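You operate a simulated robot arm through the tools that you are given. There is no shell and no other tool.

Carry out the task below with a simulated two-armed robot. There is one attempt and no reset: what you move stays moved.

Task
Fetch the fuse from the red field of the sorting table and set it on the top shelf of the tall rack. Pick up the black brush with one hand, pass it to the other hand and put it on the red field of the sorting table. Fetch the small meter with a lid and set it on the lower shelf of the sorting table. Open the top drawer, fetch the small black sleeve from the back of the blue table and set it in the inside of the top drawer, then shut the drawer. Stack the sign block labelled "Filled" from the left end of the blue table on top of the sign block marked "Faulty". Any order will do. Set down upright: small meter with a lid.

The check looks at the end state, three seconds after you hand in, the way a careful person would. Anything else that was tipped, shoved, dropped, spilled or broken makes it a failure. Lids that push on must go on centred and level and be pressed home; caps that screw on are set level and turned clockwise until they are tight.

Robot
Two 7-joint arms with two-finger parallel grippers on one trunk, on a base that moves. Base frame: it is fixed to the floor where the robot stands at the start and does not move with it; the origin is under the middle of the robot, x ahead of it, y to its left, z up. Lengths are in mm, angles in degrees, forces in N, time in s.
The left shoulder is at the start at [21, 101, 1458], the right one opposite. Each reaches about 627 mm from its shoulder. Places, roughly: black brush (3x3x17 cm) [-1300, -700, 1000]; fuse [500, -250, 750]; inside of the top drawer [-3300, -3400, 700]; lower shelf of the sorting table [700, -100, 300]; red field of the sorting table [600, -400, 800]; sign block [-1500, -1500, 1000]; small black sleeve (4x4x3 cm) [-1400, -1300, 900]; small meter with a lid [-1250, -1000, 1000]; top drawer [-3200, -3400, 700]; top shelf of the tall rack [600, -2700, 1600]. Payload 2.4 kg a hand.
The tool frame of a hand sits at the grasp point between the pads (the TCP): z along the fingers, y along the line on which they close. The tips reach 24 mm beyond it. Largest opening 68 mm; finger width 17, thickness 10; the body of the gripper, 40 by 70 mm, starts 41 mm behind the TCP.
Orientation is that of the tool frame in the base frame, as a unit quaternion [x, y, z, w]. With the fingers straight down and closing along the base's y, the tool's x points along the base's -x, its y along +y and its z along -z.

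Tools
- The arms move only by the tool servo_tool. It takes "left_targets", "right_targets" or both (then of equal length, played together; a hand with none holds still); each is a list of rows, each a list of 3 entries, a list of its own where there are three numbers: the shift along the base's x, y, z in units of 500 mm (1.0 is 500 mm), then the turn, a rotation vector about the base's x, y, z in units of 60 degrees (1.0 is 60 degrees), then the gripper command, from -1 (fully open) to 1 (shut), values between in proportion. In form: [[[tx, ty, tz], [ax, ay, az], claw], ...]. A call has 1 to 20 rows; each row is the pose to reach, as a shift and turn from the pose commanded when the call began. A call with a number of a shift or a turn outside -1 to 1 is refused whole. Each row takes 0.2 s and may step no farther than 50 mm and 8.6 degrees from the row before; otherwise, or with a gripper value out of range, the whole call is refused. A pose out of reach is approached as far as the arm can. The call stops where the force on the tool passes 40 N (or 10 N more than at its start, if that is more) or the arm is blocked; 0.2 s more then pass. Each finger travels about 72 mm/s and halts on what it meets, pressing with about 31 N; the grip force reading is that of the motor and also rises with nothing between the fingers. The clock runs only during rows and for 0.2 s after the last one: add rows that repeat a pose to give the fingers time. The reply holds the time, the measured pose of the TCP, the force on the tool along the base axes, the opening and the grip force, in the units named above and with some noise, with the torque about the TCP (base axes, N m) and any sound that the robot's microphone picked up.
- Cameras (640 x 400 px; columns grow to the right, rows downward): "scene" is now at [80.1, -12.2, 1589.2]; the picture's right is [-0.14, -0.99, -0.00], its down [-0.83, 0.12, -0.55] and it looks along [0.54, -0.08, -0.84] (base axes); focal length 280 px, centre (320, 200). "left" rides on the left gripper at [84, -11, -75] in its tool frame; the picture's right is [0.13, 0.99, 0.00], its down [-0.60, 0.08, -0.79] and it looks along [-0.79, 0.10, 0.61] (tool axes); focal length 251 px, centre (320, 200). "right" rides on the right gripper at [84, 11, -75] in its tool frame; the picture's right is [-0.13, 0.99, 0.00], its down [-0.60, -0.08, -0.79] and it looks along [-0.79, -0.10, 0.61] (tool axes); focal length 251 px, centre (320, 200). There is no depth. A picture from a camera that has moved, and an enlarged one, comes with that camera's place and axes in the base frame and with its lens.
- grab_frame(camera): a new picture of that camera. It takes no simulated time.
- lift_body(by): moves the trunk up (or, below 0, down) by that many mm; the arms and the scene camera ride with it, the base frame stays. It gives what a move gives, with no picture.
- roll_base(legs): drives the robot by 1 to 6 legs, each [ahead, left, turn to the left] in mm, mm and degrees, along the robot's own axes; the way and the turn of a leg run together, so that a leg with both is an arc; at most 1500 mm and 180 degrees a leg. The arms and the cameras ride along, it lands a little off, and it stops where it bumps. It gives what a move gives.
- aim_head(pan, tilt): turns the head with the scene camera to pan (to the left, within 86 degrees either way) and tilt (down, from -29 to 69), counted from straight ahead of the robot (the tilt from the chest, where the trunk bows). It gives what a move gives.
- enlarge(camera, box): a new picture of the part [left, top, right, bottom] of that camera's present view, enlarged. It takes no simulated time.
- finish_job(): hands the job in; it is judged then, once.

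Nothing tells you exact positions but the pictures and the camera data. Unless the task says otherwise, let go and move clear before handing in.

The tools are called after "Request:" by a JSON object that holds its "api" and its "payload". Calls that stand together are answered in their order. servo_tool: Moves the arms, as the interface text tells. Its arguments: {"type":"object","properties":{"left_targets":{"type":"array"},"right_targets":{"type":"array"}},"required":[]} The other tools are called the same way: lift_body (by) moves the trunk up or down; roll_base (legs) drives the base; aim_head (pan, tilt) turns the head that bears the scene camera; grab_frame (camera) takes a picture; enlarge (camera, box) takes an enlarged picture of a part of a camera's view; finish_job () hands the job in.

At the start:

```text
time: 0.0
left_ee_pos: [274.8, 25.4, 1129.8]
left_tcp_rot: [0.0, 1.0, 0.0, 0.0]
left_ft_force: [0.2, -0.6, 0.1]
left_ft_torque: [0.0, -0.01, 0.0]
left_gripper_width: 67.8
left_grip_force: 0.1
right_ee_pos: [247.8, -212.0, 1111.6]
right_tcp_rot: [-0.001, 1.0, 0.0, 0.0]
right_ft_force: [-0.4, -0.3, -0.9]
right_ft_torque: [0.02, -0.02, -0.01]
right_gripper_width: 67.7
right_grip_force: 0.1
trunk travel left (down, up): [-671.0, 178.0]
robot x, y, heading: [-3.8, -3.7, 0.2]
head pan, tilt (commanded): [-7.9, 56.7]
```

scene: 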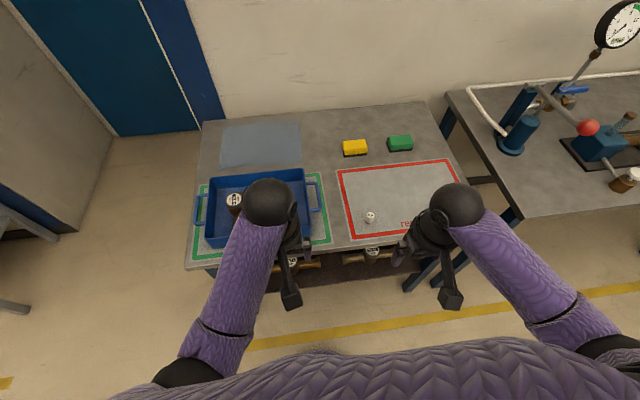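
right: 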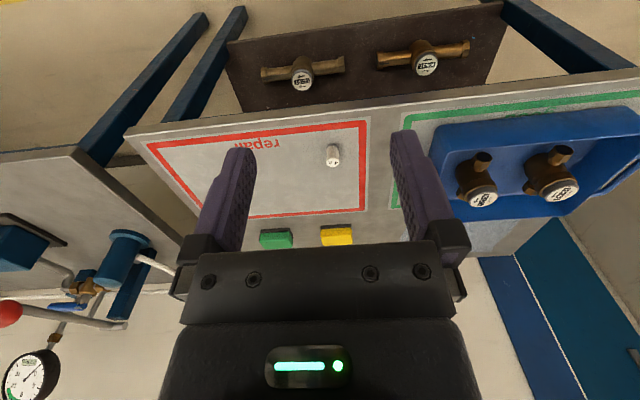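
left: 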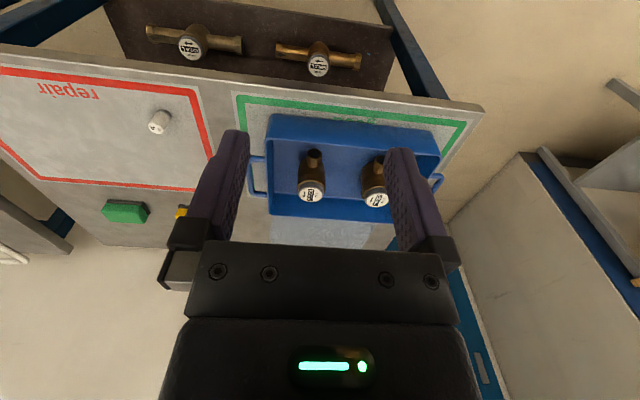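

I see the sorting table ahead with the red field, on which a small white fuse stands, and a lower shelf with meters. I'll look closer at the fuse and survey the room with the head first.

Request:
{"api": "enlarge", "payload": {"camera": "scene", "box": [320, 130, 480, 260]}}

Request:
{"api": "enlarge", "payload": {"camera": "right", "box": [220, 20, 440, 200]}}

Request:
{"api": "aim_head", "payload": {"pan": -60, "tilt": 25}}

Request:
{"api": "grab_frame", "payload": {"camera": "scene"}}

```text
3.08 times, centred on (400, 195) of scene
camera zoom: at [80.1, -12.2, 1589.2], right [-0.14, -0.99, 0.0], down [-0.83, 0.12, -0.55], along [0.54, -0.08, -0.84], focal length 861 px, centre (74, 215)
```

zoom: 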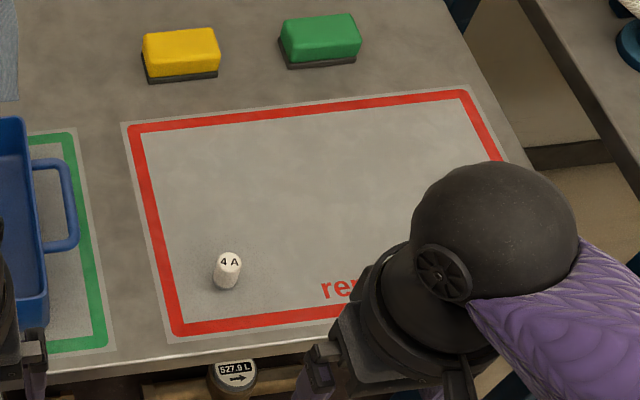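

```text
2.22 times, centred on (330, 110) of right
camera zoom: at [164.9, -201.7, 1185.4], right [0.13, 0.99, 0.0], down [0.6, -0.08, 0.79], along [0.79, -0.1, -0.61], focal length 559 px, centre (298, 400)
```

zoom: 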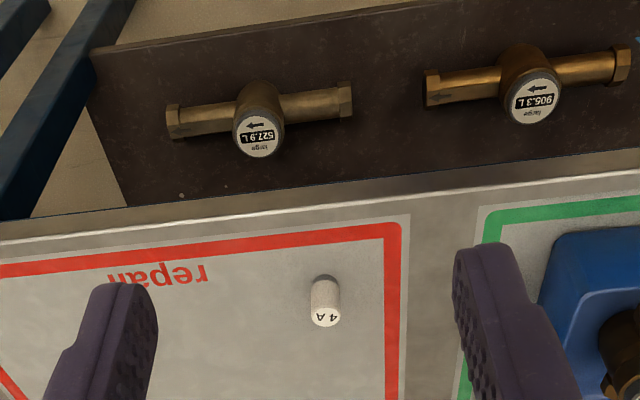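

```text
time: 1.2
left_ee_pos: [275.1, 26.5, 1129.4]
left_tcp_rot: [0.0, 1.0, -0.001, 0.0]
left_ft_force: [0.5, -0.2, 0.5]
left_ft_torque: [-0.01, -0.02, 0.0]
left_gripper_width: 67.9
left_grip_force: 0.0
right_ee_pos: [248.0, -211.7, 1112.5]
right_tcp_rot: [0.0, 1.0, -0.001, 0.0]
right_ft_force: [-0.6, 0.3, 0.3]
right_ft_torque: [-0.02, -0.01, -0.02]
right_gripper_width: 68.3
right_grip_force: 0.0
trunk travel left (down, up): [-671.0, 178.0]
robot x, y, heading: [1.0, -4.2, 0.1]
head pan, tilt (commanded): [-60.0, 25.0]
```

```text
taken
camera scene: at [56.6, -82.2, 1635.3], right [-0.87, -0.5, 0.0], down [-0.21, 0.37, -0.91], along [0.45, -0.78, -0.42], focal length 280 px, centre (320, 200)
```

scene: 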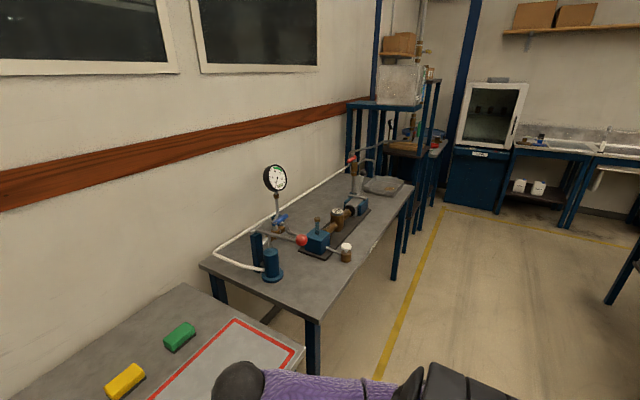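

The fuse ("4 A") stands in the near-left corner of the red field; down the wall I can see the test bench and the tall rack. Next I keep panning to the right.

Request:
{"api": "enlarge", "payload": {"camera": "scene", "box": [330, 0, 490, 230]}}

Request:
{"api": "aim_head", "payload": {"pan": -86, "tilt": 25}}

Request:
{"api": "grab_frame", "payload": {"camera": "scene"}}

Request:
{"api": "aim_head", "payload": {"pan": 80, "tilt": 25}}

Request:
{"api": "grab_frame", "payload": {"camera": "scene"}}

```text
1.74 times, centred on (410, 115) of scene
camera zoom: at [56.6, -82.2, 1635.3], right [-0.87, -0.5, 0.0], down [-0.21, 0.37, -0.91], along [0.45, -0.78, -0.42], focal length 486 px, centre (164, 348)
```

zoom: 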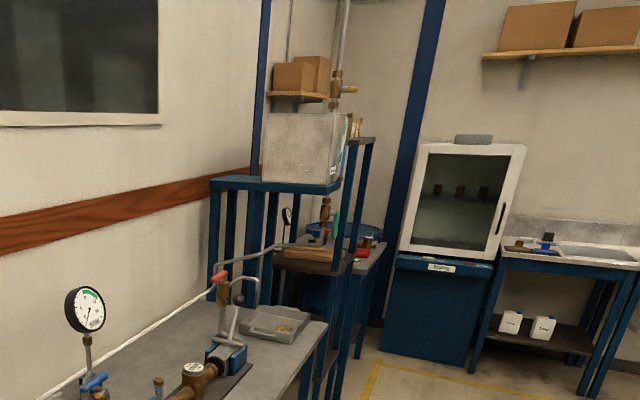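

```text
time: 2.1
left_ee_pos: [274.5, 26.6, 1130.0]
left_tcp_rot: [0.0, 1.0, 0.0, 0.0]
left_ft_force: [-0.4, -0.3, 0.2]
left_ft_torque: [-0.01, -0.02, -0.01]
left_gripper_width: 68.4
left_grip_force: 0.0
right_ee_pos: [248.0, -211.2, 1110.6]
right_tcp_rot: [0.0, 1.0, -0.001, 0.0]
right_ft_force: [-0.3, 0.3, 0.1]
right_ft_torque: [-0.02, 0.03, 0.01]
right_gripper_width: 68.1
right_grip_force: 0.0
trunk travel left (down, up): [-671.0, 178.0]
robot x, y, heading: [-1.3, 1.5, -0.1]
head pan, tilt (commanded): [-85.9, 25.0]
```

```text
taken
camera scene: at [17.0, -94.4, 1635.3], right [-1.0, -0.07, 0.0], down [-0.03, 0.42, -0.91], along [0.06, -0.9, -0.42], focal length 280 px, centre (320, 200)
```

scene: 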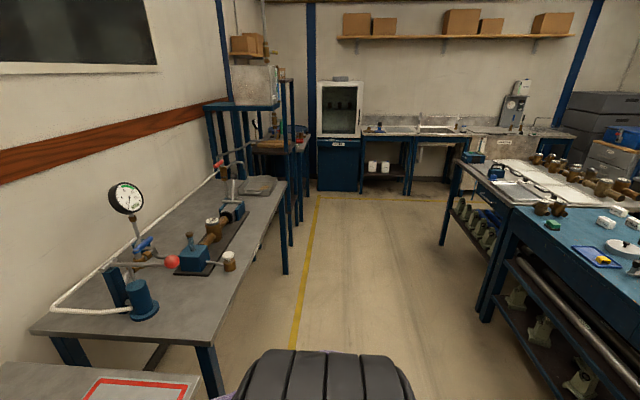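

```text
time: 4.6
left_ee_pos: [274.9, 26.5, 1130.0]
left_tcp_rot: [0.0, 1.0, 0.0, 0.0]
left_ft_force: [0.0, -0.1, -0.3]
left_ft_torque: [-0.01, 0.02, 0.0]
left_gripper_width: 67.8
left_grip_force: 0.0
right_ee_pos: [248.9, -211.0, 1111.1]
right_tcp_rot: [0.0, 1.0, -0.001, 0.0]
right_ft_force: [0.7, 0.6, 0.2]
right_ft_torque: [-0.04, 0.03, -0.01]
right_gripper_width: 68.6
right_grip_force: 0.0
trunk travel left (down, up): [-671.0, 178.0]
robot x, y, heading: [0.2, -1.6, -0.1]
head pan, tilt (commanded): [80.0, 25.0]
```

```text
taken
camera scene: at [26.4, 88.3, 1635.3], right [0.98, -0.17, 0.0], down [-0.07, -0.42, -0.91], along [0.16, 0.89, -0.42], focal length 280 px, centre (320, 200)
```

scene: 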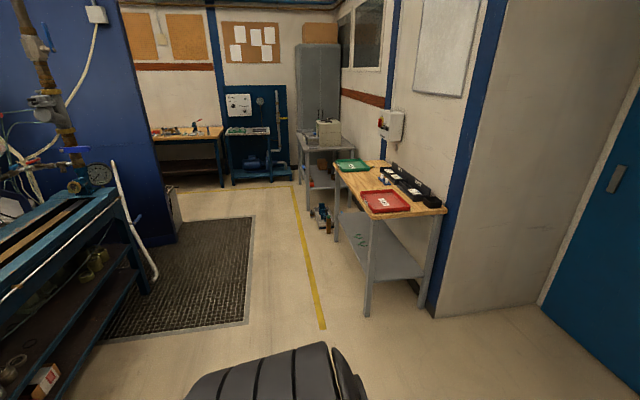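

The blue table with its items is behind to the right, the tall rack is down the right wall. I triangulate the fuse at about [464, -219], standing on the table at z≈843 and about 35 mm tall; I'll lower the trunk, then bring the right hand above it.

Request:
{"api": "lift_body", "payload": {"by": -150}}

Request:
{"api": "aim_head", "payload": {"pan": -10, "tilt": 50}}

Request:
{"api": "servo_tool", "payload": {"right_targets": [[[0.09, 0, 0], [0, 0, 0], -1], [[0.18, 0, 0], [0, 0, 0], -1], [[0.27, 0, 0], [0, 0, 0], -1], [[0.36, 0, 0], [0, 0, 0], -1], [[0.432, -0.014, 0], [0, 0, 0], -1], [[0.432, -0.014, 0], [0, 0, 0], -1]]}}

Request:
{"api": "grab_frame", "payload": {"camera": "scene"}}

Request:
{"api": "grab_frame", "payload": {"camera": "right"}}

```text
time: 6.4
left_ee_pos: [277.3, 32.3, 978.7]
left_tcp_rot: [-0.001, 1.0, 0.007, 0.003]
left_ft_force: [-0.1, 0.2, -0.1]
left_ft_torque: [0.0, 0.0, 0.0]
left_gripper_width: 68.2
left_grip_force: 0.0
right_ee_pos: [247.8, -212.3, 961.6]
right_tcp_rot: [0.0, 1.0, -0.001, 0.001]
right_ft_force: [0.3, 0.6, 0.0]
right_ft_torque: [0.0, 0.01, 0.01]
right_gripper_width: 67.9
right_grip_force: 0.0
trunk travel left (down, up): [-521.0, 328.0]
robot x, y, heading: [1.7, -0.6, 0.2]
head pan, tilt (commanded): [80.0, 25.0]
```

```text
time: 8.0
left_ee_pos: [276.8, 32.1, 978.7]
left_tcp_rot: [-0.002, 1.0, 0.007, 0.003]
left_ft_force: [0.3, -0.7, 0.1]
left_ft_torque: [0.01, 0.02, 0.01]
left_gripper_width: 68.1
left_grip_force: 0.1
right_ee_pos: [247.8, -211.9, 961.3]
right_tcp_rot: [-0.001, 1.0, -0.001, 0.0]
right_ft_force: [-0.1, -0.2, -0.3]
right_ft_torque: [0.0, 0.0, 0.01]
right_gripper_width: 68.1
right_grip_force: 0.0
trunk travel left (down, up): [-521.0, 328.0]
robot x, y, heading: [-3.7, -0.5, 0.0]
head pan, tilt (commanded): [-10.0, 50.0]
```

```text
time: 9.4
left_ee_pos: [277.5, 32.3, 978.8]
left_tcp_rot: [0.0, 1.0, 0.007, 0.001]
left_ft_force: [0.3, -0.3, -0.2]
left_ft_torque: [-0.01, -0.01, 0.0]
left_gripper_width: 68.1
left_grip_force: 0.0
right_ee_pos: [450.8, -215.3, 966.0]
right_tcp_rot: [-0.002, 1.0, -0.001, 0.001]
right_ft_force: [-0.7, 0.2, -0.2]
right_ft_torque: [-0.05, 0.0, 0.0]
right_gripper_width: 67.6
right_grip_force: 0.1
right hand out of reach, approached as far as the arm can: row 5, 6
trunk travel left (down, up): [-521.0, 328.0]
robot x, y, heading: [0.6, -1.5, -0.0]
head pan, tilt (commanded): [-10.0, 50.0]
```

```text
taken
camera scene: at [93.5, -15.7, 1447.6], right [-0.17, -0.98, 0.0], down [-0.75, 0.13, -0.64], along [0.63, -0.11, -0.77], focal length 280 px, centre (320, 200)
```

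scene: 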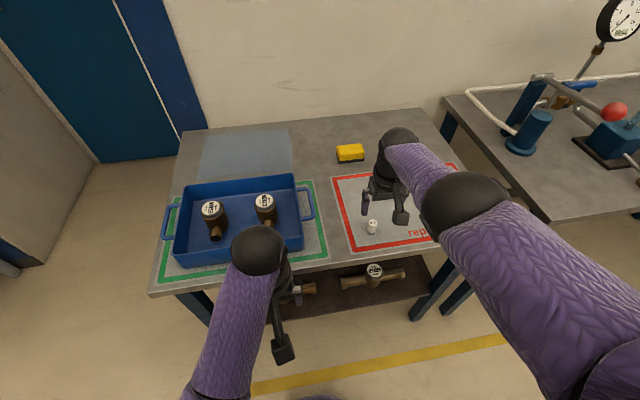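

```text
taken
camera right: at [368.7, -205.6, 1040.6], right [0.13, 0.99, 0.0], down [0.6, -0.08, 0.79], along [0.79, -0.1, -0.61], focal length 251 px, centre (320, 200)
```

right: 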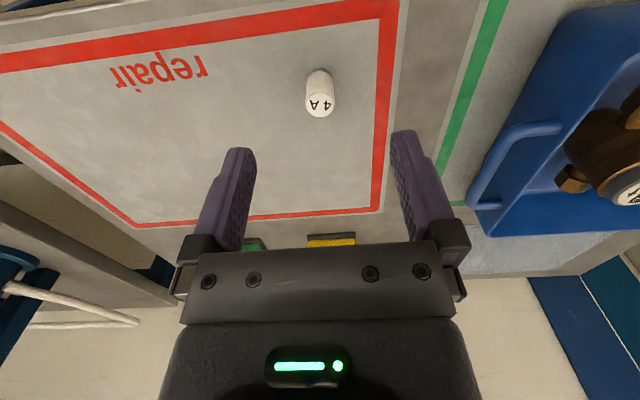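

The right hand is at [451, -215, 966], slightly short of the fuse which I refine to [467, -219]. I'll lower the trunk 60 mm more and finish the alignment.

Request:
{"api": "lift_body", "payload": {"by": -60}}

Request:
{"api": "servo_tool", "payload": {"right_targets": [[[0.0, 0, 0], [0, 0, 0], -1]]}}

Request:
{"api": "grab_frame", "payload": {"camera": "right"}}

```text
time: 10.4
left_ee_pos: [280.9, 46.4, 917.3]
left_tcp_rot: [-0.003, 1.0, 0.027, 0.008]
left_ft_force: [0.7, -0.8, 0.1]
left_ft_torque: [0.04, 0.0, 0.0]
left_gripper_width: 68.1
left_grip_force: 0.1
right_ee_pos: [451.4, -215.3, 906.2]
right_tcp_rot: [0.0, 1.0, -0.001, 0.0]
right_ft_force: [0.1, -0.2, -0.2]
right_ft_torque: [0.0, 0.04, 0.03]
right_gripper_width: 68.0
right_grip_force: 0.1
trunk travel left (down, up): [-461.0, 388.0]
robot x, y, heading: [0.5, 2.1, -0.0]
head pan, tilt (commanded): [-10.0, 50.0]
```

```text
time: 10.8
left_ee_pos: [280.0, 47.1, 915.8]
left_tcp_rot: [-0.004, 1.0, 0.028, 0.008]
left_ft_force: [0.1, 0.0, -0.1]
left_ft_torque: [0.0, 0.02, -0.02]
left_gripper_width: 68.0
left_grip_force: 0.0
right_ee_pos: [452.6, -216.0, 907.2]
right_tcp_rot: [0.0, 1.0, 0.0, 0.0]
right_ft_force: [-0.1, 0.0, -0.2]
right_ft_torque: [0.0, 0.01, -0.01]
right_gripper_width: 68.2
right_grip_force: 0.0
trunk travel left (down, up): [-461.0, 388.0]
robot x, y, heading: [2.0, 1.2, 0.2]
head pan, tilt (commanded): [-10.0, 50.0]
```

```text
taken
camera right: at [368.3, -205.8, 980.5], right [0.13, 0.99, 0.0], down [0.6, -0.08, 0.79], along [0.79, -0.1, -0.61], focal length 251 px, centre (320, 200)
```

right: 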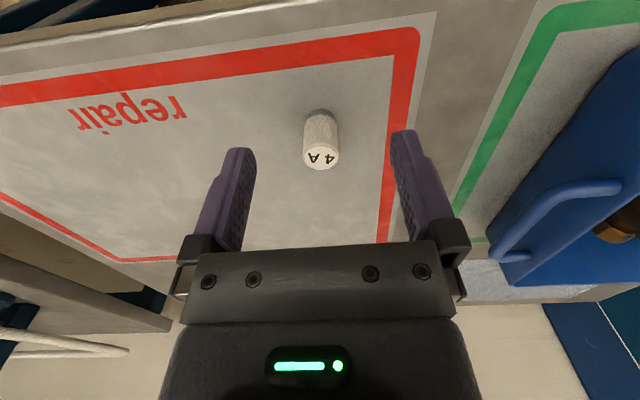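

The fuse top is now at about [465, -218, 878]. The left hand drifts a little as the trunk goes down, so I'll raise both hands a bit and look at the left side before lowering further.

Request:
{"api": "servo_tool", "payload": {"left_targets": [[[0.0, 0, 0.08], [0, 0, 0], -1], [[0, 0, 0.16], [0, 0, 0], -1]], "right_targets": [[[0.0, 0, 0.08], [0, 0, 0], -1], [[0, 0, 0.16], [0, 0, 0], -1]]}}

Request:
{"api": "aim_head", "payload": {"pan": 30, "tilt": 65}}

Request:
{"api": "grab_frame", "payload": {"camera": "scene"}}

Request:
{"api": "grab_frame", "payload": {"camera": "left"}}

```text
time: 11.2
left_ee_pos: [287.3, 114.6, 920.3]
left_tcp_rot: [-0.014, 0.991, 0.131, 0.014]
left_ft_force: [0.3, -0.1, -0.1]
left_ft_torque: [0.03, 0.02, 0.03]
left_gripper_width: 67.8
left_grip_force: 0.1
left hand out of reach, approached as far as the arm can: row 1
right_ee_pos: [452.4, -214.9, 934.8]
right_tcp_rot: [0.0, 1.0, -0.001, 0.001]
right_ft_force: [0.3, -0.3, -0.3]
right_ft_torque: [0.0, 0.0, 0.02]
right_gripper_width: 68.1
right_grip_force: 0.1
trunk travel left (down, up): [-461.0, 388.0]
robot x, y, heading: [1.3, -0.2, 0.1]
head pan, tilt (commanded): [-10.0, 50.0]
stopped in row 1 (left hand): the arm was blocked; the commanded pose is now the measured one
```

```text
time: 12.3
left_ee_pos: [287.4, 114.5, 922.2]
left_tcp_rot: [-0.012, 0.991, 0.13, 0.014]
left_ft_force: [0.2, 1.2, -0.1]
left_ft_torque: [-0.01, -0.02, 0.03]
left_gripper_width: 68.0
left_grip_force: 0.1
right_ee_pos: [452.0, -215.8, 935.4]
right_tcp_rot: [-0.001, 1.0, 0.0, 0.001]
right_ft_force: [-0.4, -0.3, -0.3]
right_ft_torque: [0.03, 0.0, 0.01]
right_gripper_width: 67.9
right_grip_force: 0.0
trunk travel left (down, up): [-461.0, 388.0]
robot x, y, heading: [0.3, 0.1, 0.1]
head pan, tilt (commanded): [30.0, 65.0]
```

```text
taken
camera scene: at [75.5, 27.9, 1369.3], right [0.5, -0.87, 0.0], down [-0.79, -0.45, -0.42], along [0.37, 0.21, -0.91], focal length 280 px, centre (320, 200)
```

scene: 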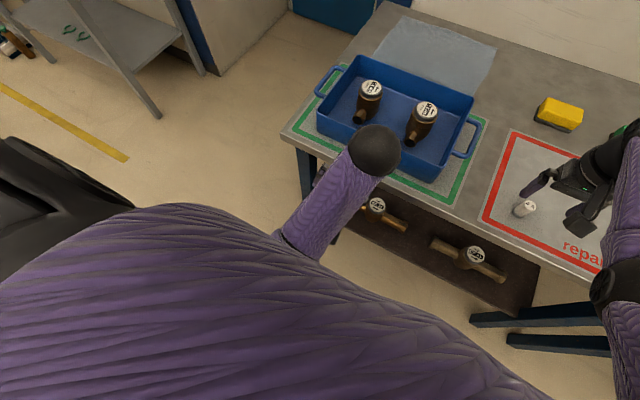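

```text
taken
camera left: at [201.4, 83.9, 988.9], right [-0.16, 0.96, 0.25], down [0.58, -0.11, 0.81], along [0.8, 0.27, -0.54], focal length 251 px, centre (320, 200)
```

left: 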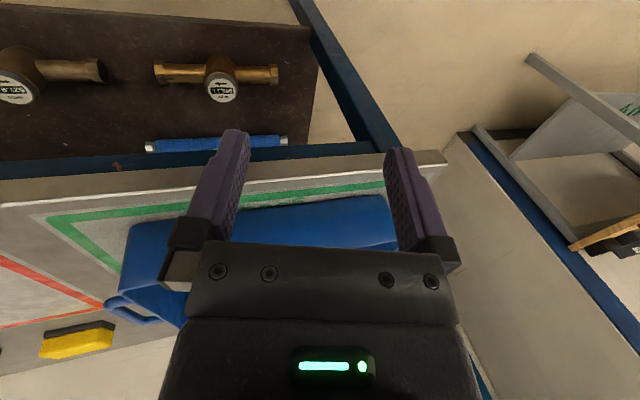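

The fuse and right hand look fine; the left arm is folded close and got blocked against its own limits. I'll ease the left hand forward and straighten it so it hangs clear in front of the table.

Request:
{"api": "servo_tool", "payload": {"left_targets": [[[0.06, 0, 0.0], [-0.1, 0.01, -0.01], -1], [[0.12, -0.02, 0.02], [-0.2, 0.02, -0.02], -1], [[0.16, -0.04, 0.04], [-0.25, 0.026, -0.025], -1], [[0.16, -0.04, 0.04], [-0.25, 0.026, -0.025], -1]]}}

Request:
{"api": "grab_frame", "payload": {"camera": "scene"}}

```text
time: 13.3
left_ee_pos: [365.8, 94.8, 942.8]
left_tcp_rot: [0.002, 1.0, -0.004, 0.001]
left_ft_force: [-0.6, 1.0, -0.8]
left_ft_torque: [0.0, 0.01, 0.0]
left_gripper_width: 68.2
left_grip_force: 0.1
right_ee_pos: [453.8, -215.4, 935.2]
right_tcp_rot: [0.0, 1.0, 0.0, 0.001]
right_ft_force: [0.5, 0.0, -1.0]
right_ft_torque: [-0.03, -0.02, -0.03]
right_gripper_width: 68.3
right_grip_force: 0.1
trunk travel left (down, up): [-461.0, 388.0]
robot x, y, heading: [0.9, 0.9, -0.1]
head pan, tilt (commanded): [30.0, 65.0]
```

```text
taken
camera scene: at [75.5, 27.9, 1369.2], right [0.5, -0.87, 0.0], down [-0.79, -0.45, -0.42], along [0.37, 0.21, -0.91], focal length 280 px, centre (320, 200)
```

scene: 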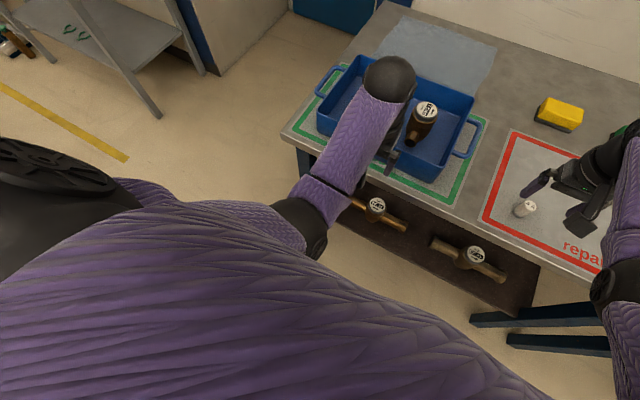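

The left arm is free now. I'll raise both hands, lower the trunk 80 mm, then centre the right hand over the fuse.

Request:
{"api": "servo_tool", "payload": {"left_targets": [[[0.0, 0, 0.08], [0, 0, 0], -1], [[0, 0, 0.16], [0, 0, 0], -1], [[0, 0, 0.16], [0, 0, 0], -1]], "right_targets": [[[0.0, 0, 0.05], [0, 0, 0], -1], [[0, 0, 0.1], [0, 0, 0], -1], [[0, 0, 0.1], [0, 0, 0], -1]]}}

Request:
{"api": "lift_body", "payload": {"by": -90}}

Request:
{"api": "servo_tool", "payload": {"right_targets": [[[0.026, -0.004, 0], [0, 0, 0], -1], [[0.026, -0.004, 0], [0, 0, 0], -1]]}}

Request:
{"api": "grab_frame", "payload": {"camera": "right"}}

```text
time: 13.7
left_ee_pos: [370.9, 93.9, 966.9]
left_tcp_rot: [-0.006, 1.0, -0.002, 0.011]
left_ft_force: [0.5, -0.7, -0.9]
left_ft_torque: [0.0, -0.02, 0.05]
left_gripper_width: 67.9
left_grip_force: 0.1
left hand out of reach, approached as far as the arm can: row 1
right_ee_pos: [452.6, -216.6, 949.4]
right_tcp_rot: [-0.001, 1.0, 0.0, 0.001]
right_ft_force: [-0.1, -0.7, -1.4]
right_ft_torque: [0.02, -0.01, 0.03]
right_gripper_width: 68.0
right_grip_force: 0.0
trunk travel left (down, up): [-461.0, 388.0]
robot x, y, heading: [1.4, 0.0, 0.1]
head pan, tilt (commanded): [30.0, 65.0]
stopped in row 1 (left hand): the force on the tool passed its limit at 86 N (the readings are from after the stop); the commanded pose is now the measured one
```

```text
time: 14.2
left_ee_pos: [371.6, 92.2, 943.6]
left_tcp_rot: [-0.002, 1.0, -0.003, 0.013]
left_ft_force: [10.3, 0.6, -10.0]
left_ft_torque: [0.08, -0.26, 0.13]
left_gripper_width: 67.9
left_grip_force: 0.2
right_ee_pos: [452.4, -214.7, 925.9]
right_tcp_rot: [-0.001, 1.0, 0.0, -0.001]
right_ft_force: [0.5, 0.2, 0.0]
right_ft_torque: [-0.01, -0.01, 0.0]
right_gripper_width: 68.1
right_grip_force: 0.0
trunk travel left (down, up): [-440.0, 410.0]
robot x, y, heading: [0.8, 0.3, -0.1]
head pan, tilt (commanded): [30.0, 65.0]
stopped: the force on the tool passed its limit at 49 N (the readings are from after the stop); the commanded pose is now the measured one
```

```text
time: 14.8
left_ee_pos: [371.2, 93.2, 942.8]
left_tcp_rot: [-0.002, 1.0, -0.001, 0.014]
left_ft_force: [16.9, 1.9, -12.4]
left_ft_torque: [-0.03, -0.11, -0.08]
left_gripper_width: 68.1
left_grip_force: 0.2
right_ee_pos: [465.5, -216.7, 925.1]
right_tcp_rot: [-0.001, 1.0, -0.001, -0.001]
right_ft_force: [0.0, 0.3, 1.5]
right_ft_torque: [0.0, 0.0, -0.02]
right_gripper_width: 68.1
right_grip_force: 0.0
trunk travel left (down, up): [-440.0, 410.0]
robot x, y, heading: [2.0, -0.3, 0.0]
head pan, tilt (commanded): [30.0, 65.0]
```

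```text
taken
camera right: at [382.0, -206.8, 1000.2], right [0.13, 0.99, 0.0], down [0.61, -0.08, 0.79], along [0.79, -0.1, -0.61], focal length 251 px, centre (320, 200)
```

right: 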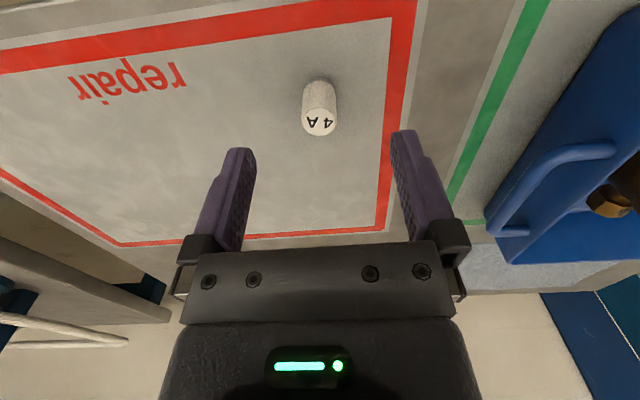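

The right hand is aligned; the left hand's camera was pressing on its own forearm because the hand was too high relative to its shoulder. I'll lower the left hand a bit and tilt the right hand 30° forward over the fuse, which suits the reach here and later at the rack.

Request:
{"api": "servo_tool", "payload": {"left_targets": [[[-0.01, 0.02, -0.04], [0, 0, 0], -1], [[-0.02, 0.04, -0.08], [0, 0, 0], -1], [[-0.02, 0.04, -0.08], [0, 0, 0], -1], [[-0.02, 0.04, -0.08], [0, 0, 0], -1], [[-0.02, 0.04, -0.08], [0, 0, 0], -1]], "right_targets": [[[0, 0, 0], [0, -0.125, 0], -1], [[0, 0, 0], [0, -0.25, 0], -1], [[0, 0, 0], [0, -0.375, 0], -1], [[0, 0, 0], [0, -0.5, 0], -1], [[0, 0, 0], [0, -0.5, 0], -1]]}}

Request:
{"api": "grab_frame", "payload": {"camera": "right"}}

Request:
{"api": "grab_frame", "payload": {"camera": "scene"}}

```text
time: 16.0
left_ee_pos: [361.3, 113.6, 903.1]
left_tcp_rot: [-0.002, 1.0, -0.002, 0.012]
left_ft_force: [-0.4, 0.2, -0.3]
left_ft_torque: [0.01, 0.01, -0.01]
left_gripper_width: 68.1
left_grip_force: 0.1
right_ee_pos: [465.5, -215.9, 925.9]
right_tcp_rot: [-0.001, 0.966, 0.0, 0.258]
right_ft_force: [-0.5, 0.1, -0.8]
right_ft_torque: [0.0, -0.01, -0.02]
right_gripper_width: 67.8
right_grip_force: 0.0
trunk travel left (down, up): [-440.0, 410.0]
robot x, y, heading: [-2.6, 0.4, 0.1]
head pan, tilt (commanded): [30.0, 65.0]
```

```text
taken
camera right: at [355.4, -206.9, 948.4], right [0.11, 0.99, 0.06], down [0.13, -0.08, 0.99], along [0.99, -0.1, -0.13], focal length 251 px, centre (320, 200)
```

right: 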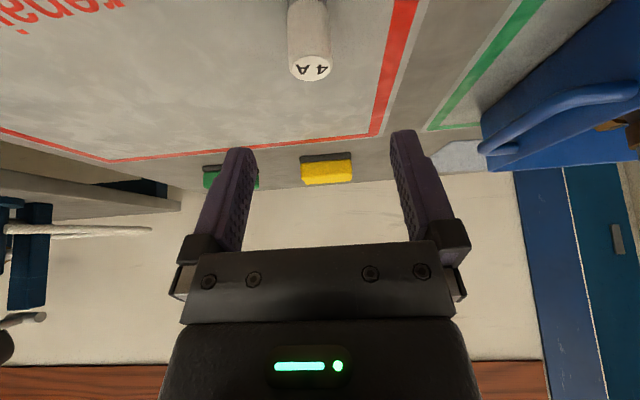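

```text
taken
camera scene: at [77.8, 28.0, 1347.5], right [0.5, -0.87, 0.0], down [-0.79, -0.45, -0.42], along [0.37, 0.21, -0.91], focal length 280 px, centre (320, 200)
```

scene: 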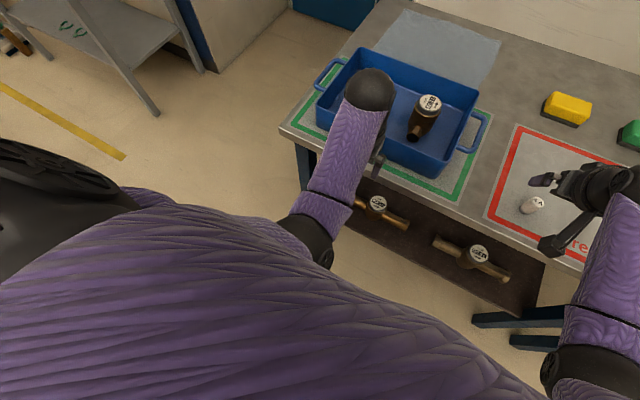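

From all right-hand views together, the fuse is consistently at [483, -220], top z≈857, with the table at z≈822 (my first height was ill-conditioned). I'll move over it and descend to TCP z≈850.

Request:
{"api": "servo_tool", "payload": {"right_targets": [[[0.035, -0.008, 0], [0, 0, 0], -1], [[0.035, -0.008, -0.05], [0, 0, 0], -1], [[0.035, -0.008, -0.1], [0, 0, 0], -1], [[0.035, -0.008, -0.13], [0, 0, 0], -1], [[0.035, -0.008, -0.13], [0, 0, 0], -1]]}}

Request:
{"api": "grab_frame", "payload": {"camera": "right"}}

Request:
{"api": "enlarge", "payload": {"camera": "scene", "box": [470, 120, 640, 260]}}

```text
time: 17.2
left_ee_pos: [360.5, 114.3, 903.1]
left_tcp_rot: [-0.002, 1.0, -0.003, 0.012]
left_ft_force: [0.6, 0.1, 0.3]
left_ft_torque: [0.01, -0.02, -0.01]
left_gripper_width: 67.9
left_grip_force: 0.1
right_ee_pos: [484.9, -222.0, 860.8]
right_tcp_rot: [0.0, 0.966, -0.001, 0.258]
right_ft_force: [-0.1, -0.2, -0.5]
right_ft_torque: [0.0, 0.02, 0.0]
right_gripper_width: 68.0
right_grip_force: 0.1
trunk travel left (down, up): [-440.0, 410.0]
robot x, y, heading: [-2.8, 0.8, -0.1]
head pan, tilt (commanded): [30.0, 65.0]
```

```text
taken
camera right: at [374.6, -211.2, 883.0], right [0.11, 0.99, 0.06], down [0.13, -0.08, 0.99], along [0.99, -0.1, -0.14], focal length 251 px, centre (320, 200)
```

right: 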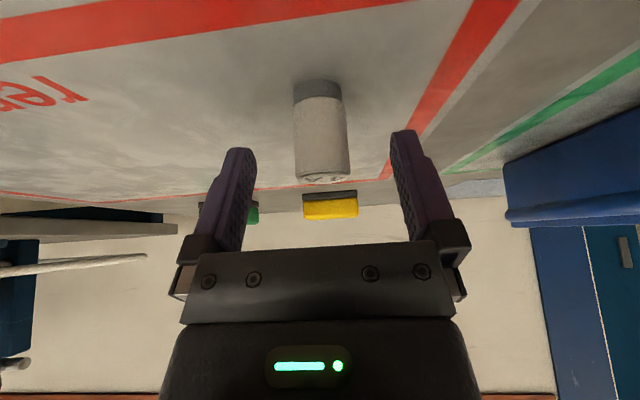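

```text
2.86 times, centred on (555, 190) of scene
camera zoom: at [77.9, 27.9, 1347.5], right [0.5, -0.87, 0.0], down [-0.79, -0.45, -0.42], along [0.37, 0.21, -0.91], focal length 799 px, centre (-351, 229)
```

zoom: 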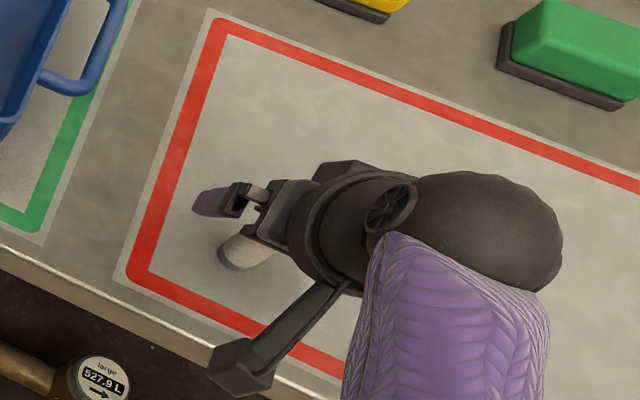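

The fuse is centred between the fingers. I descend the last 10 mm and close.

Request:
{"api": "servo_tool", "payload": {"right_targets": [[[0, 0.002, -0.02], [0, 0, 0], -1], [[0, 0.002, -0.02], [0, 0, 0], -1], [[0, 0.002, -0.02], [0, 0, 0], 1], [[0, 0.002, -0.02], [0, 0, 0], 1], [[0, 0.002, -0.02], [0, 0, 0], 1], [[0, 0.002, -0.02], [0, 0, 0], 1]]}}

Request:
{"api": "grab_frame", "payload": {"camera": "right"}}

```text
time: 18.6
left_ee_pos: [361.2, 114.5, 903.6]
left_tcp_rot: [-0.001, 1.0, -0.003, 0.012]
left_ft_force: [-0.6, -0.4, 0.2]
left_ft_torque: [0.01, -0.02, 0.0]
left_gripper_width: 67.9
left_grip_force: 0.0
right_ee_pos: [484.8, -219.7, 849.6]
right_tcp_rot: [0.0, 0.966, -0.001, 0.258]
right_ft_force: [1.2, 0.2, -1.1]
right_ft_torque: [-0.05, -0.01, -0.01]
right_gripper_width: 22.5
right_grip_force: 30.9
trunk travel left (down, up): [-440.0, 410.0]
robot x, y, heading: [0.3, 1.8, 0.1]
head pan, tilt (commanded): [30.0, 65.0]
```

```text
taken
camera right: at [374.6, -209.9, 872.9], right [0.11, 0.99, 0.06], down [0.13, -0.08, 0.99], along [0.99, -0.1, -0.14], focal length 251 px, centre (320, 200)
```

right: 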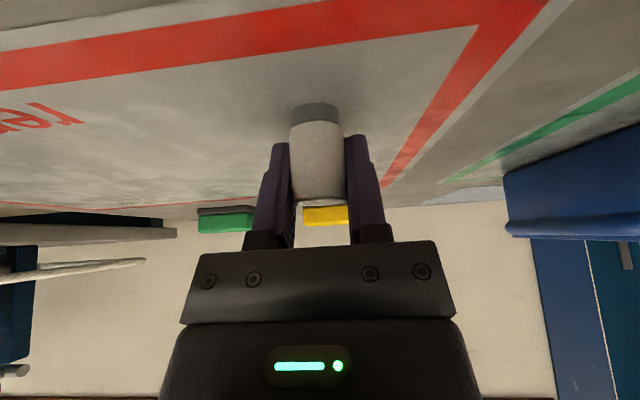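

The fuse is gripped (22.5 mm). I'll lift it, raise the trunk, draw the right hand back, and look at the result.

Request:
{"api": "servo_tool", "payload": {"right_targets": [[[0, 0, 0.06], [0, 0, 0], 1], [[0, 0, 0.12], [0, 0, 0], 1], [[-0.04, 0, 0.16], [0, 0, 0], 1], [[-0.12, 0, 0.16], [0, 0, 0], 1], [[-0.2, 0, 0.16], [0, 0, 0], 1], [[-0.2, 0, 0.16], [0, 0, 0], 1]]}}

Request:
{"api": "lift_body", "payload": {"by": 230}}

Request:
{"api": "grab_frame", "payload": {"camera": "right"}}

Request:
{"api": "grab_frame", "payload": {"camera": "scene"}}

```text
time: 20.0
left_ee_pos: [361.3, 113.6, 902.7]
left_tcp_rot: [-0.001, 1.0, -0.003, 0.012]
left_ft_force: [-0.2, 0.8, -0.2]
left_ft_torque: [0.01, 0.02, 0.0]
left_gripper_width: 68.2
left_grip_force: 0.0
right_ee_pos: [384.1, -219.8, 930.2]
right_tcp_rot: [0.0, 0.966, -0.001, 0.258]
right_ft_force: [-0.2, -0.4, -0.2]
right_ft_torque: [-0.01, 0.01, -0.02]
right_gripper_width: 22.4
right_grip_force: 31.0
trunk travel left (down, up): [-440.0, 410.0]
robot x, y, heading: [-1.0, 0.0, -0.2]
head pan, tilt (commanded): [30.0, 65.0]
```

```text
time: 22.4
left_ee_pos: [361.0, 113.7, 1134.2]
left_tcp_rot: [-0.002, 1.0, -0.003, 0.013]
left_ft_force: [0.1, 0.0, -0.2]
left_ft_torque: [0.01, 0.02, -0.01]
left_gripper_width: 68.1
left_grip_force: 0.0
right_ee_pos: [383.5, -221.0, 1161.0]
right_tcp_rot: [-0.001, 0.966, 0.001, 0.258]
right_ft_force: [0.2, -0.5, 0.2]
right_ft_torque: [-0.02, 0.0, 0.02]
right_gripper_width: 22.6
right_grip_force: 30.8
trunk travel left (down, up): [-670.0, 180.0]
robot x, y, heading: [-0.4, 5.1, 0.0]
head pan, tilt (commanded): [30.0, 65.0]
```

```text
taken
camera right: at [273.5, -210.3, 1183.4], right [0.11, 0.99, 0.06], down [0.13, -0.08, 0.99], along [0.99, -0.1, -0.14], focal length 251 px, centre (320, 200)
```

right: 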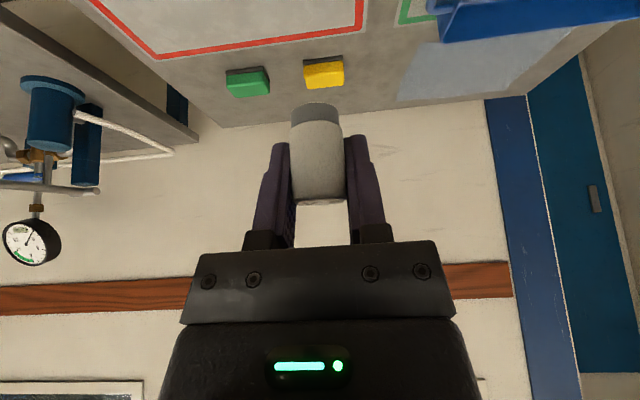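

```text
taken
camera scene: at [63.2, 27.9, 1578.0], right [0.5, -0.87, 0.0], down [-0.79, -0.45, -0.42], along [0.37, 0.21, -0.91], focal length 280 px, centre (320, 200)
```

scene: 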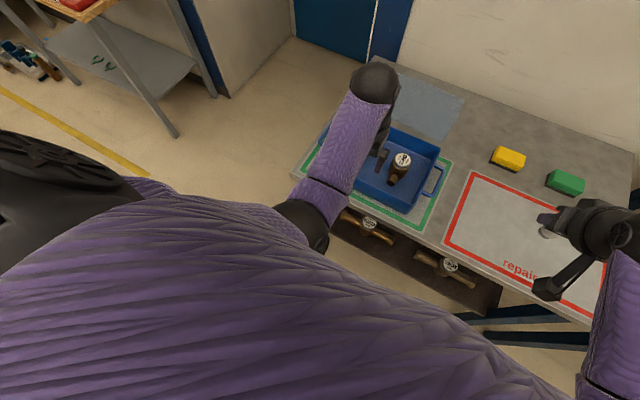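

The fuse is held securely. Now I back away from the table and strafe right toward the rack in steps, looking as I go.

Request:
{"api": "roll_base", "payload": {"legs": [[-300, 0, 0], [0, -1300, 0]]}}

Request:
{"api": "aim_head", "payload": {"pan": -40, "tilt": 15}}

Request:
{"api": "grab_frame", "payload": {"camera": "scene"}}

```text
time: 30.7
left_ee_pos: [60.5, -1213.3, 1133.2]
left_tcp_rot: [-0.004, 1.0, -0.002, 0.012]
left_ft_force: [0.9, -0.3, -0.5]
left_ft_torque: [-0.02, 0.0, 0.0]
left_gripper_width: 68.0
left_grip_force: 0.1
right_ee_pos: [84.3, -1546.6, 1161.2]
right_tcp_rot: [-0.002, 0.966, -0.001, 0.258]
right_ft_force: [-0.2, 0.5, -0.1]
right_ft_torque: [0.0, 0.02, 0.04]
right_gripper_width: 22.4
right_grip_force: 31.4
trunk travel left (down, up): [-670.0, 180.0]
robot x, y, heading: [-301.7, -1328.4, 0.1]
head pan, tilt (commanded): [30.0, 65.0]
```

```text
time: 32.1
left_ee_pos: [60.8, -1213.4, 1133.8]
left_tcp_rot: [-0.003, 1.0, -0.003, 0.012]
left_ft_force: [-0.7, 0.2, 0.4]
left_ft_torque: [0.0, 0.01, 0.0]
left_gripper_width: 68.1
left_grip_force: 0.0
right_ee_pos: [83.1, -1547.1, 1160.8]
right_tcp_rot: [-0.003, 0.966, 0.0, 0.258]
right_ft_force: [-0.2, -0.3, -0.6]
right_ft_torque: [-0.01, -0.01, -0.01]
right_gripper_width: 22.8
right_grip_force: 31.0
trunk travel left (down, up): [-670.0, 180.0]
robot x, y, heading: [-300.4, -1327.1, 0.2]
head pan, tilt (commanded): [-40.0, 15.0]
```

```text
taken
camera scene: at [-217.7, -1389.4, 1649.8], right [-0.64, -0.77, 0.0], down [-0.2, 0.17, -0.97], along [0.74, -0.62, -0.26], focal length 280 px, centre (320, 200)
```

scene: 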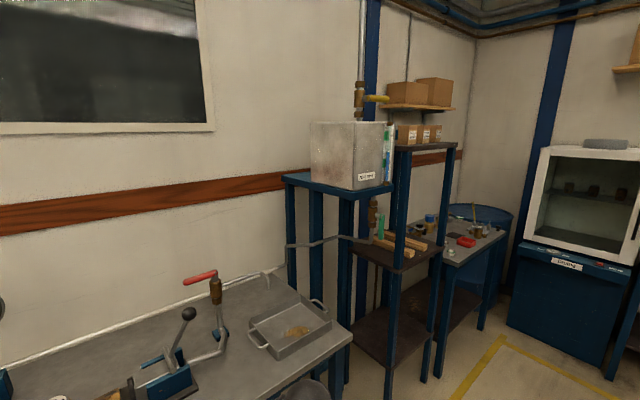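

The tall rack is the slim blue frame beside the tank stand, with dark shelves and small boxes on the top one. I'll strafe on to stand before it and look at the top shelf.

Request:
{"api": "roll_base", "payload": {"legs": [[0, -1250, 0]]}}

Request:
{"api": "lift_body", "payload": {"by": 170}}

Request:
{"api": "aim_head", "payload": {"pan": 0, "tilt": 15}}

Request:
{"api": "grab_frame", "payload": {"camera": "scene"}}

```text
time: 38.5
left_ee_pos: [67.8, -2472.0, 1134.3]
left_tcp_rot: [-0.008, 1.0, -0.002, 0.012]
left_ft_force: [0.3, -0.9, -0.6]
left_ft_torque: [-0.01, 0.02, -0.01]
left_gripper_width: 67.9
left_grip_force: 0.1
right_ee_pos: [93.5, -2806.4, 1161.1]
right_tcp_rot: [-0.006, 0.966, 0.002, 0.258]
right_ft_force: [0.9, -0.1, -0.2]
right_ft_torque: [0.0, 0.01, -0.04]
right_gripper_width: 22.6
right_grip_force: 31.4
trunk travel left (down, up): [-670.0, 180.0]
robot x, y, heading: [-292.5, -2591.3, 0.5]
head pan, tilt (commanded): [-40.0, 15.0]
```

```text
time: 40.4
left_ee_pos: [67.3, -2472.3, 1304.7]
left_tcp_rot: [-0.008, 1.0, -0.002, 0.013]
left_ft_force: [-0.5, 0.1, 0.0]
left_ft_torque: [-0.01, 0.01, -0.01]
left_gripper_width: 68.1
left_grip_force: 0.0
right_ee_pos: [94.7, -2806.8, 1331.7]
right_tcp_rot: [-0.006, 0.966, 0.001, 0.259]
right_ft_force: [0.7, 0.5, -0.7]
right_ft_torque: [-0.04, -0.01, 0.02]
right_gripper_width: 22.8
right_grip_force: 31.2
trunk travel left (down, up): [-840.0, 10.0]
robot x, y, heading: [-289.7, -2589.8, 0.6]
head pan, tilt (commanded): [-40.0, 15.0]
```

```text
time: 41.5
left_ee_pos: [69.1, -2472.0, 1304.4]
left_tcp_rot: [-0.007, 1.0, -0.002, 0.012]
left_ft_force: [1.2, 0.1, -0.8]
left_ft_torque: [-0.01, 0.0, 0.02]
left_gripper_width: 68.2
left_grip_force: 0.0
right_ee_pos: [94.2, -2805.4, 1331.4]
right_tcp_rot: [-0.006, 0.966, 0.001, 0.258]
right_ft_force: [0.0, 0.4, 0.0]
right_ft_torque: [0.04, -0.01, -0.01]
right_gripper_width: 22.7
right_grip_force: 30.9
trunk travel left (down, up): [-840.0, 10.0]
robot x, y, heading: [-291.5, -2591.7, 0.5]
head pan, tilt (commanded): [0.0, 15.0]
```

```text
taken
camera scene: at [-188.2, -2591.3, 1820.0], right [0.01, -1.0, 0.0], down [-0.26, 0.0, -0.97], along [0.97, 0.01, -0.26], focal length 280 px, centre (320, 200)
```

scene: 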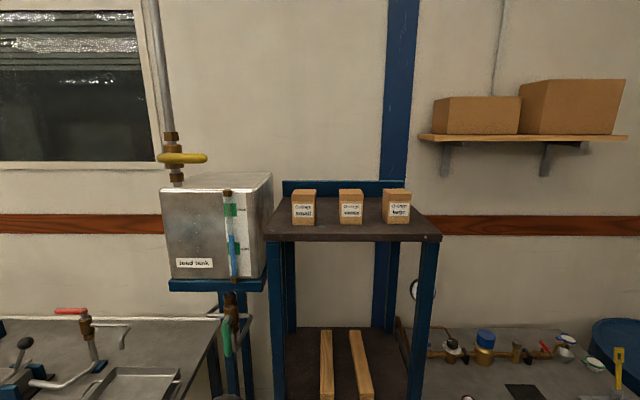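

The top shelf's surface is at z≈1545, front edge x≈453, spanning y −2441…−2883, with three small boxes whose fronts are at x≈590. I plan to stand the fuse at about [515, −2740]; first I raise the right hand to shelf height while still clear of the rack.

Request:
{"api": "servo_tool", "payload": {"right_targets": [[[0.03, 0.0163, 0.075], [0, 0, 0], 1], [[0.06, 0.0325, 0.15], [0, 0, 0], 1], [[0.09, 0.049, 0.225], [0, 0, 0], 1], [[0.12, 0.065, 0.3], [0, 0, 0], 1], [[0.15, 0.081, 0.375], [0, 0, 0], 1], [[0.18, 0.0975, 0.45], [0, 0, 0], 1], [[0.21, 0.114, 0.525], [0, 0, 0], 1], [[0.24, 0.13, 0.6], [0, 0, 0], 1], [[0.24, 0.13, 0.6], [0, 0, 0], 1]]}}

Request:
{"api": "grab_frame", "payload": {"camera": "right"}}

Request:
{"api": "grab_frame", "payload": {"camera": "scene"}}

```text
time: 43.5
left_ee_pos: [67.8, -2471.7, 1304.1]
left_tcp_rot: [-0.008, 1.0, -0.003, 0.012]
left_ft_force: [0.3, -0.5, 0.6]
left_ft_torque: [0.01, 0.0, 0.0]
left_gripper_width: 68.1
left_grip_force: 0.1
right_ee_pos: [214.6, -2740.2, 1629.7]
right_tcp_rot: [-0.006, 0.966, 0.001, 0.258]
right_ft_force: [0.7, -0.7, -1.0]
right_ft_torque: [0.0, -0.02, -0.03]
right_gripper_width: 22.6
right_grip_force: 30.3
trunk travel left (down, up): [-840.0, 10.0]
robot x, y, heading: [-293.7, -2591.0, 0.8]
head pan, tilt (commanded): [0.0, 15.0]
```

```text
taken
camera right: at [105.3, -2732.2, 1652.8], right [0.1, 0.99, 0.06], down [0.13, -0.08, 0.99], along [0.99, -0.09, -0.14], focal length 251 px, centre (320, 200)
```

right: 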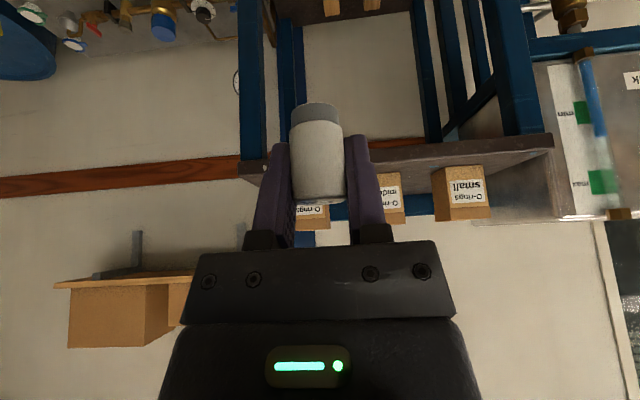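

```text
taken
camera scene: at [-188.1, -2591.8, 1819.9], right [0.01, -1.0, 0.0], down [-0.26, 0.0, -0.97], along [0.97, 0.01, -0.26], focal length 280 px, centre (320, 200)
```

scene: 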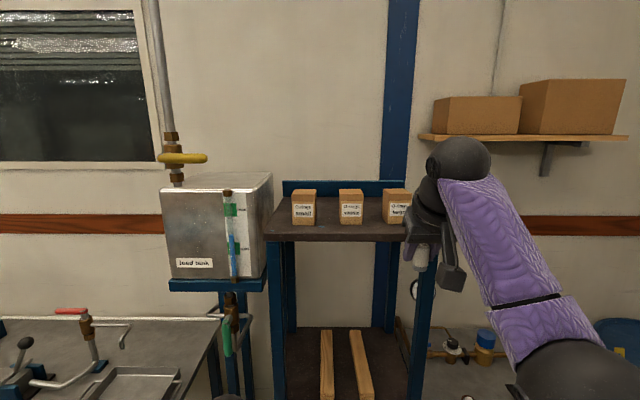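

The shelf estimate agrees from the hand camera. I drive forward 285 mm with the fuse held above shelf level.

Request:
{"api": "roll_base", "payload": {"legs": [[285, 0, 0]]}}

Request:
{"api": "grab_frame", "payload": {"camera": "right"}}

Request:
{"api": "grab_frame", "payload": {"camera": "scene"}}

```text
time: 45.5
left_ee_pos: [357.1, -2468.7, 1304.4]
left_tcp_rot: [-0.008, 1.0, -0.003, 0.012]
left_ft_force: [0.3, -0.5, 0.0]
left_ft_torque: [0.02, -0.01, -0.03]
left_gripper_width: 67.7
left_grip_force: 0.0
right_ee_pos: [503.8, -2736.4, 1631.2]
right_tcp_rot: [-0.008, 0.966, 0.001, 0.258]
right_ft_force: [-0.2, -0.5, -0.6]
right_ft_torque: [0.01, -0.01, 0.0]
right_gripper_width: 22.6
right_grip_force: 31.2
trunk travel left (down, up): [-840.0, 10.0]
robot x, y, heading: [-3.3, -2586.9, 0.7]
head pan, tilt (commanded): [0.0, 15.0]
```

```text
taken
camera right: at [394.8, -2727.3, 1652.4], right [0.1, 0.99, 0.06], down [0.13, -0.08, 0.99], along [0.99, -0.09, -0.14], focal length 251 px, centre (320, 200)
```

right: 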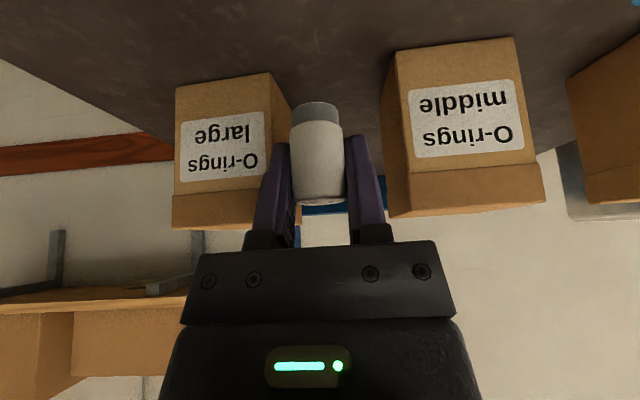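

```text
taken
camera scene: at [101.2, -2587.3, 1819.9], right [0.01, -1.0, 0.0], down [-0.26, 0.0, -0.97], along [0.97, 0.01, -0.26], focal length 280 px, centre (320, 200)
```

scene: 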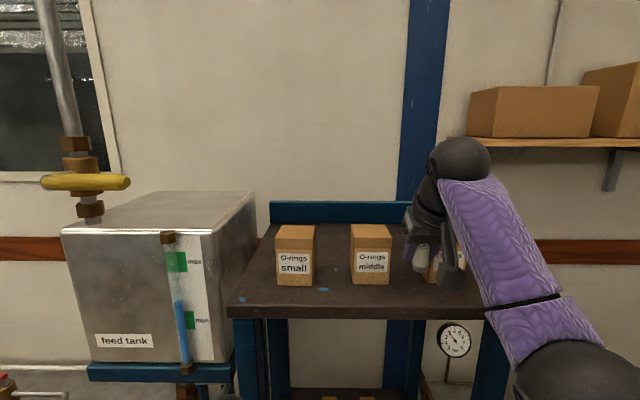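

The hand is above the shelf between the "middle" and "large" boxes. I'll zoom to fix the shelf height better before descending.

Request:
{"api": "enlarge", "payload": {"camera": "scene", "box": [220, 200, 520, 340]}}

Request:
{"api": "enlarge", "payload": {"camera": "right", "box": [160, 0, 560, 250]}}

```text
2.13 times, centred on (370, 270) of scene
camera zoom: at [101.2, -2587.3, 1819.9], right [0.01, -1.0, 0.0], down [-0.26, 0.0, -0.97], along [0.97, 0.01, -0.26], focal length 597 px, centre (213, 51)
```

zoom: 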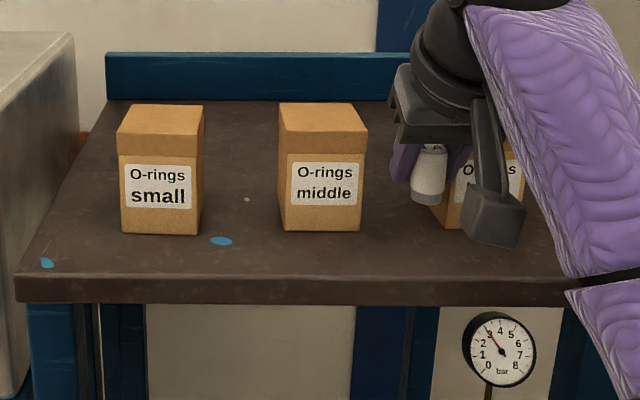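

```text
1.60 times, centred on (360, 125) of right
camera zoom: at [394.8, -2727.3, 1652.4], right [0.1, 0.99, 0.06], down [0.13, -0.08, 0.99], along [0.99, -0.09, -0.14], focal length 402 px, centre (256, 320)
```

zoom: 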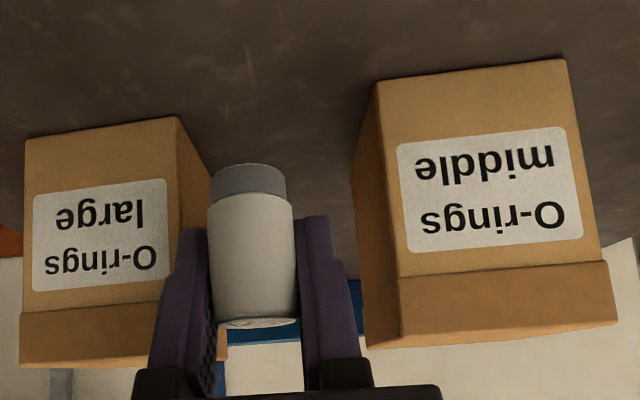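

Refined: the shelf surface is nearer z≈1562, front edge x≈458, box fronts x≈510, and the gap between "middle" and "large" boxes is y −2695…−2759. I'll shift back to x≈488, centre at y≈−2727 and descend carefully, later opening only partway.

Request:
{"api": "servo_tool", "payload": {"right_targets": [[[-0.032, 0.019, 0], [0, 0, 0], 1], [[-0.032, 0.019, -0.03], [0, 0, 0], 1], [[-0.032, 0.019, -0.055], [0, 0, 0], 1], [[-0.032, 0.019, -0.055], [0, 0, 0], 1]]}}

Request:
{"api": "enlarge", "payload": {"camera": "right", "box": [160, 0, 560, 250]}}

Request:
{"api": "enlarge", "payload": {"camera": "scene", "box": [340, 200, 500, 320]}}

```text
time: 46.5
left_ee_pos: [357.4, -2468.0, 1304.3]
left_tcp_rot: [-0.009, 1.0, -0.002, 0.012]
left_ft_force: [-0.3, 0.8, 0.2]
left_ft_torque: [0.01, 0.01, 0.01]
left_gripper_width: 68.0
left_grip_force: 0.0
right_ee_pos: [487.9, -2724.5, 1603.0]
right_tcp_rot: [-0.008, 0.966, 0.002, 0.258]
right_ft_force: [0.0, -0.3, -0.6]
right_ft_torque: [0.02, -0.02, -0.03]
right_gripper_width: 22.4
right_grip_force: 30.9
trunk travel left (down, up): [-840.0, 10.0]
robot x, y, heading: [-4.1, -2585.1, 1.0]
head pan, tilt (commanded): [0.0, 15.0]
```

```text
1.60 times, centred on (360, 125) of right
camera zoom: at [378.7, -2717.5, 1625.1], right [0.1, 0.99, 0.06], down [0.13, -0.08, 0.99], along [0.99, -0.09, -0.14], focal length 402 px, centre (256, 320)
```

zoom: 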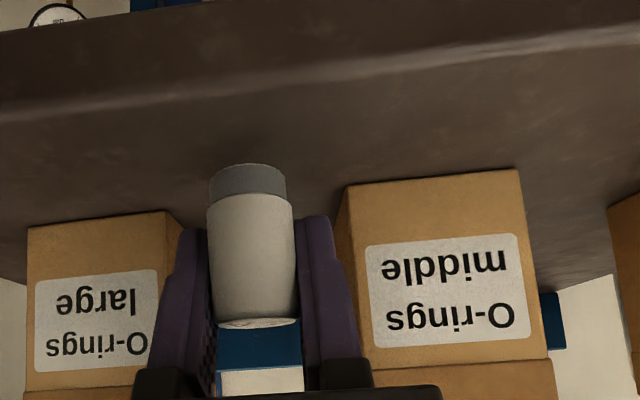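

```text
3.33 times, centred on (420, 260) of scene
camera zoom: at [100.9, -2587.3, 1819.9], right [0.01, -1.0, 0.0], down [-0.26, 0.0, -0.97], along [0.97, 0.01, -0.26], focal length 932 px, centre (-13, 0)
```

zoom: 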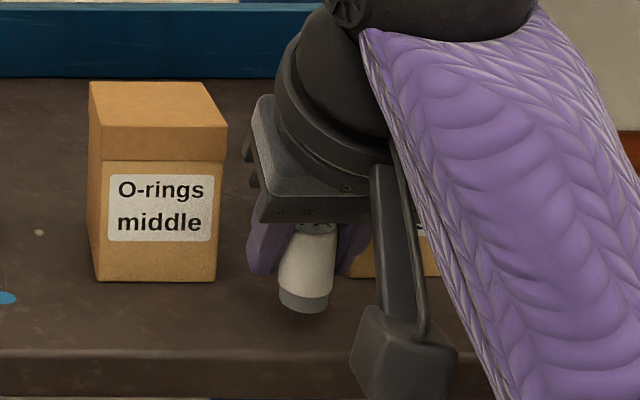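

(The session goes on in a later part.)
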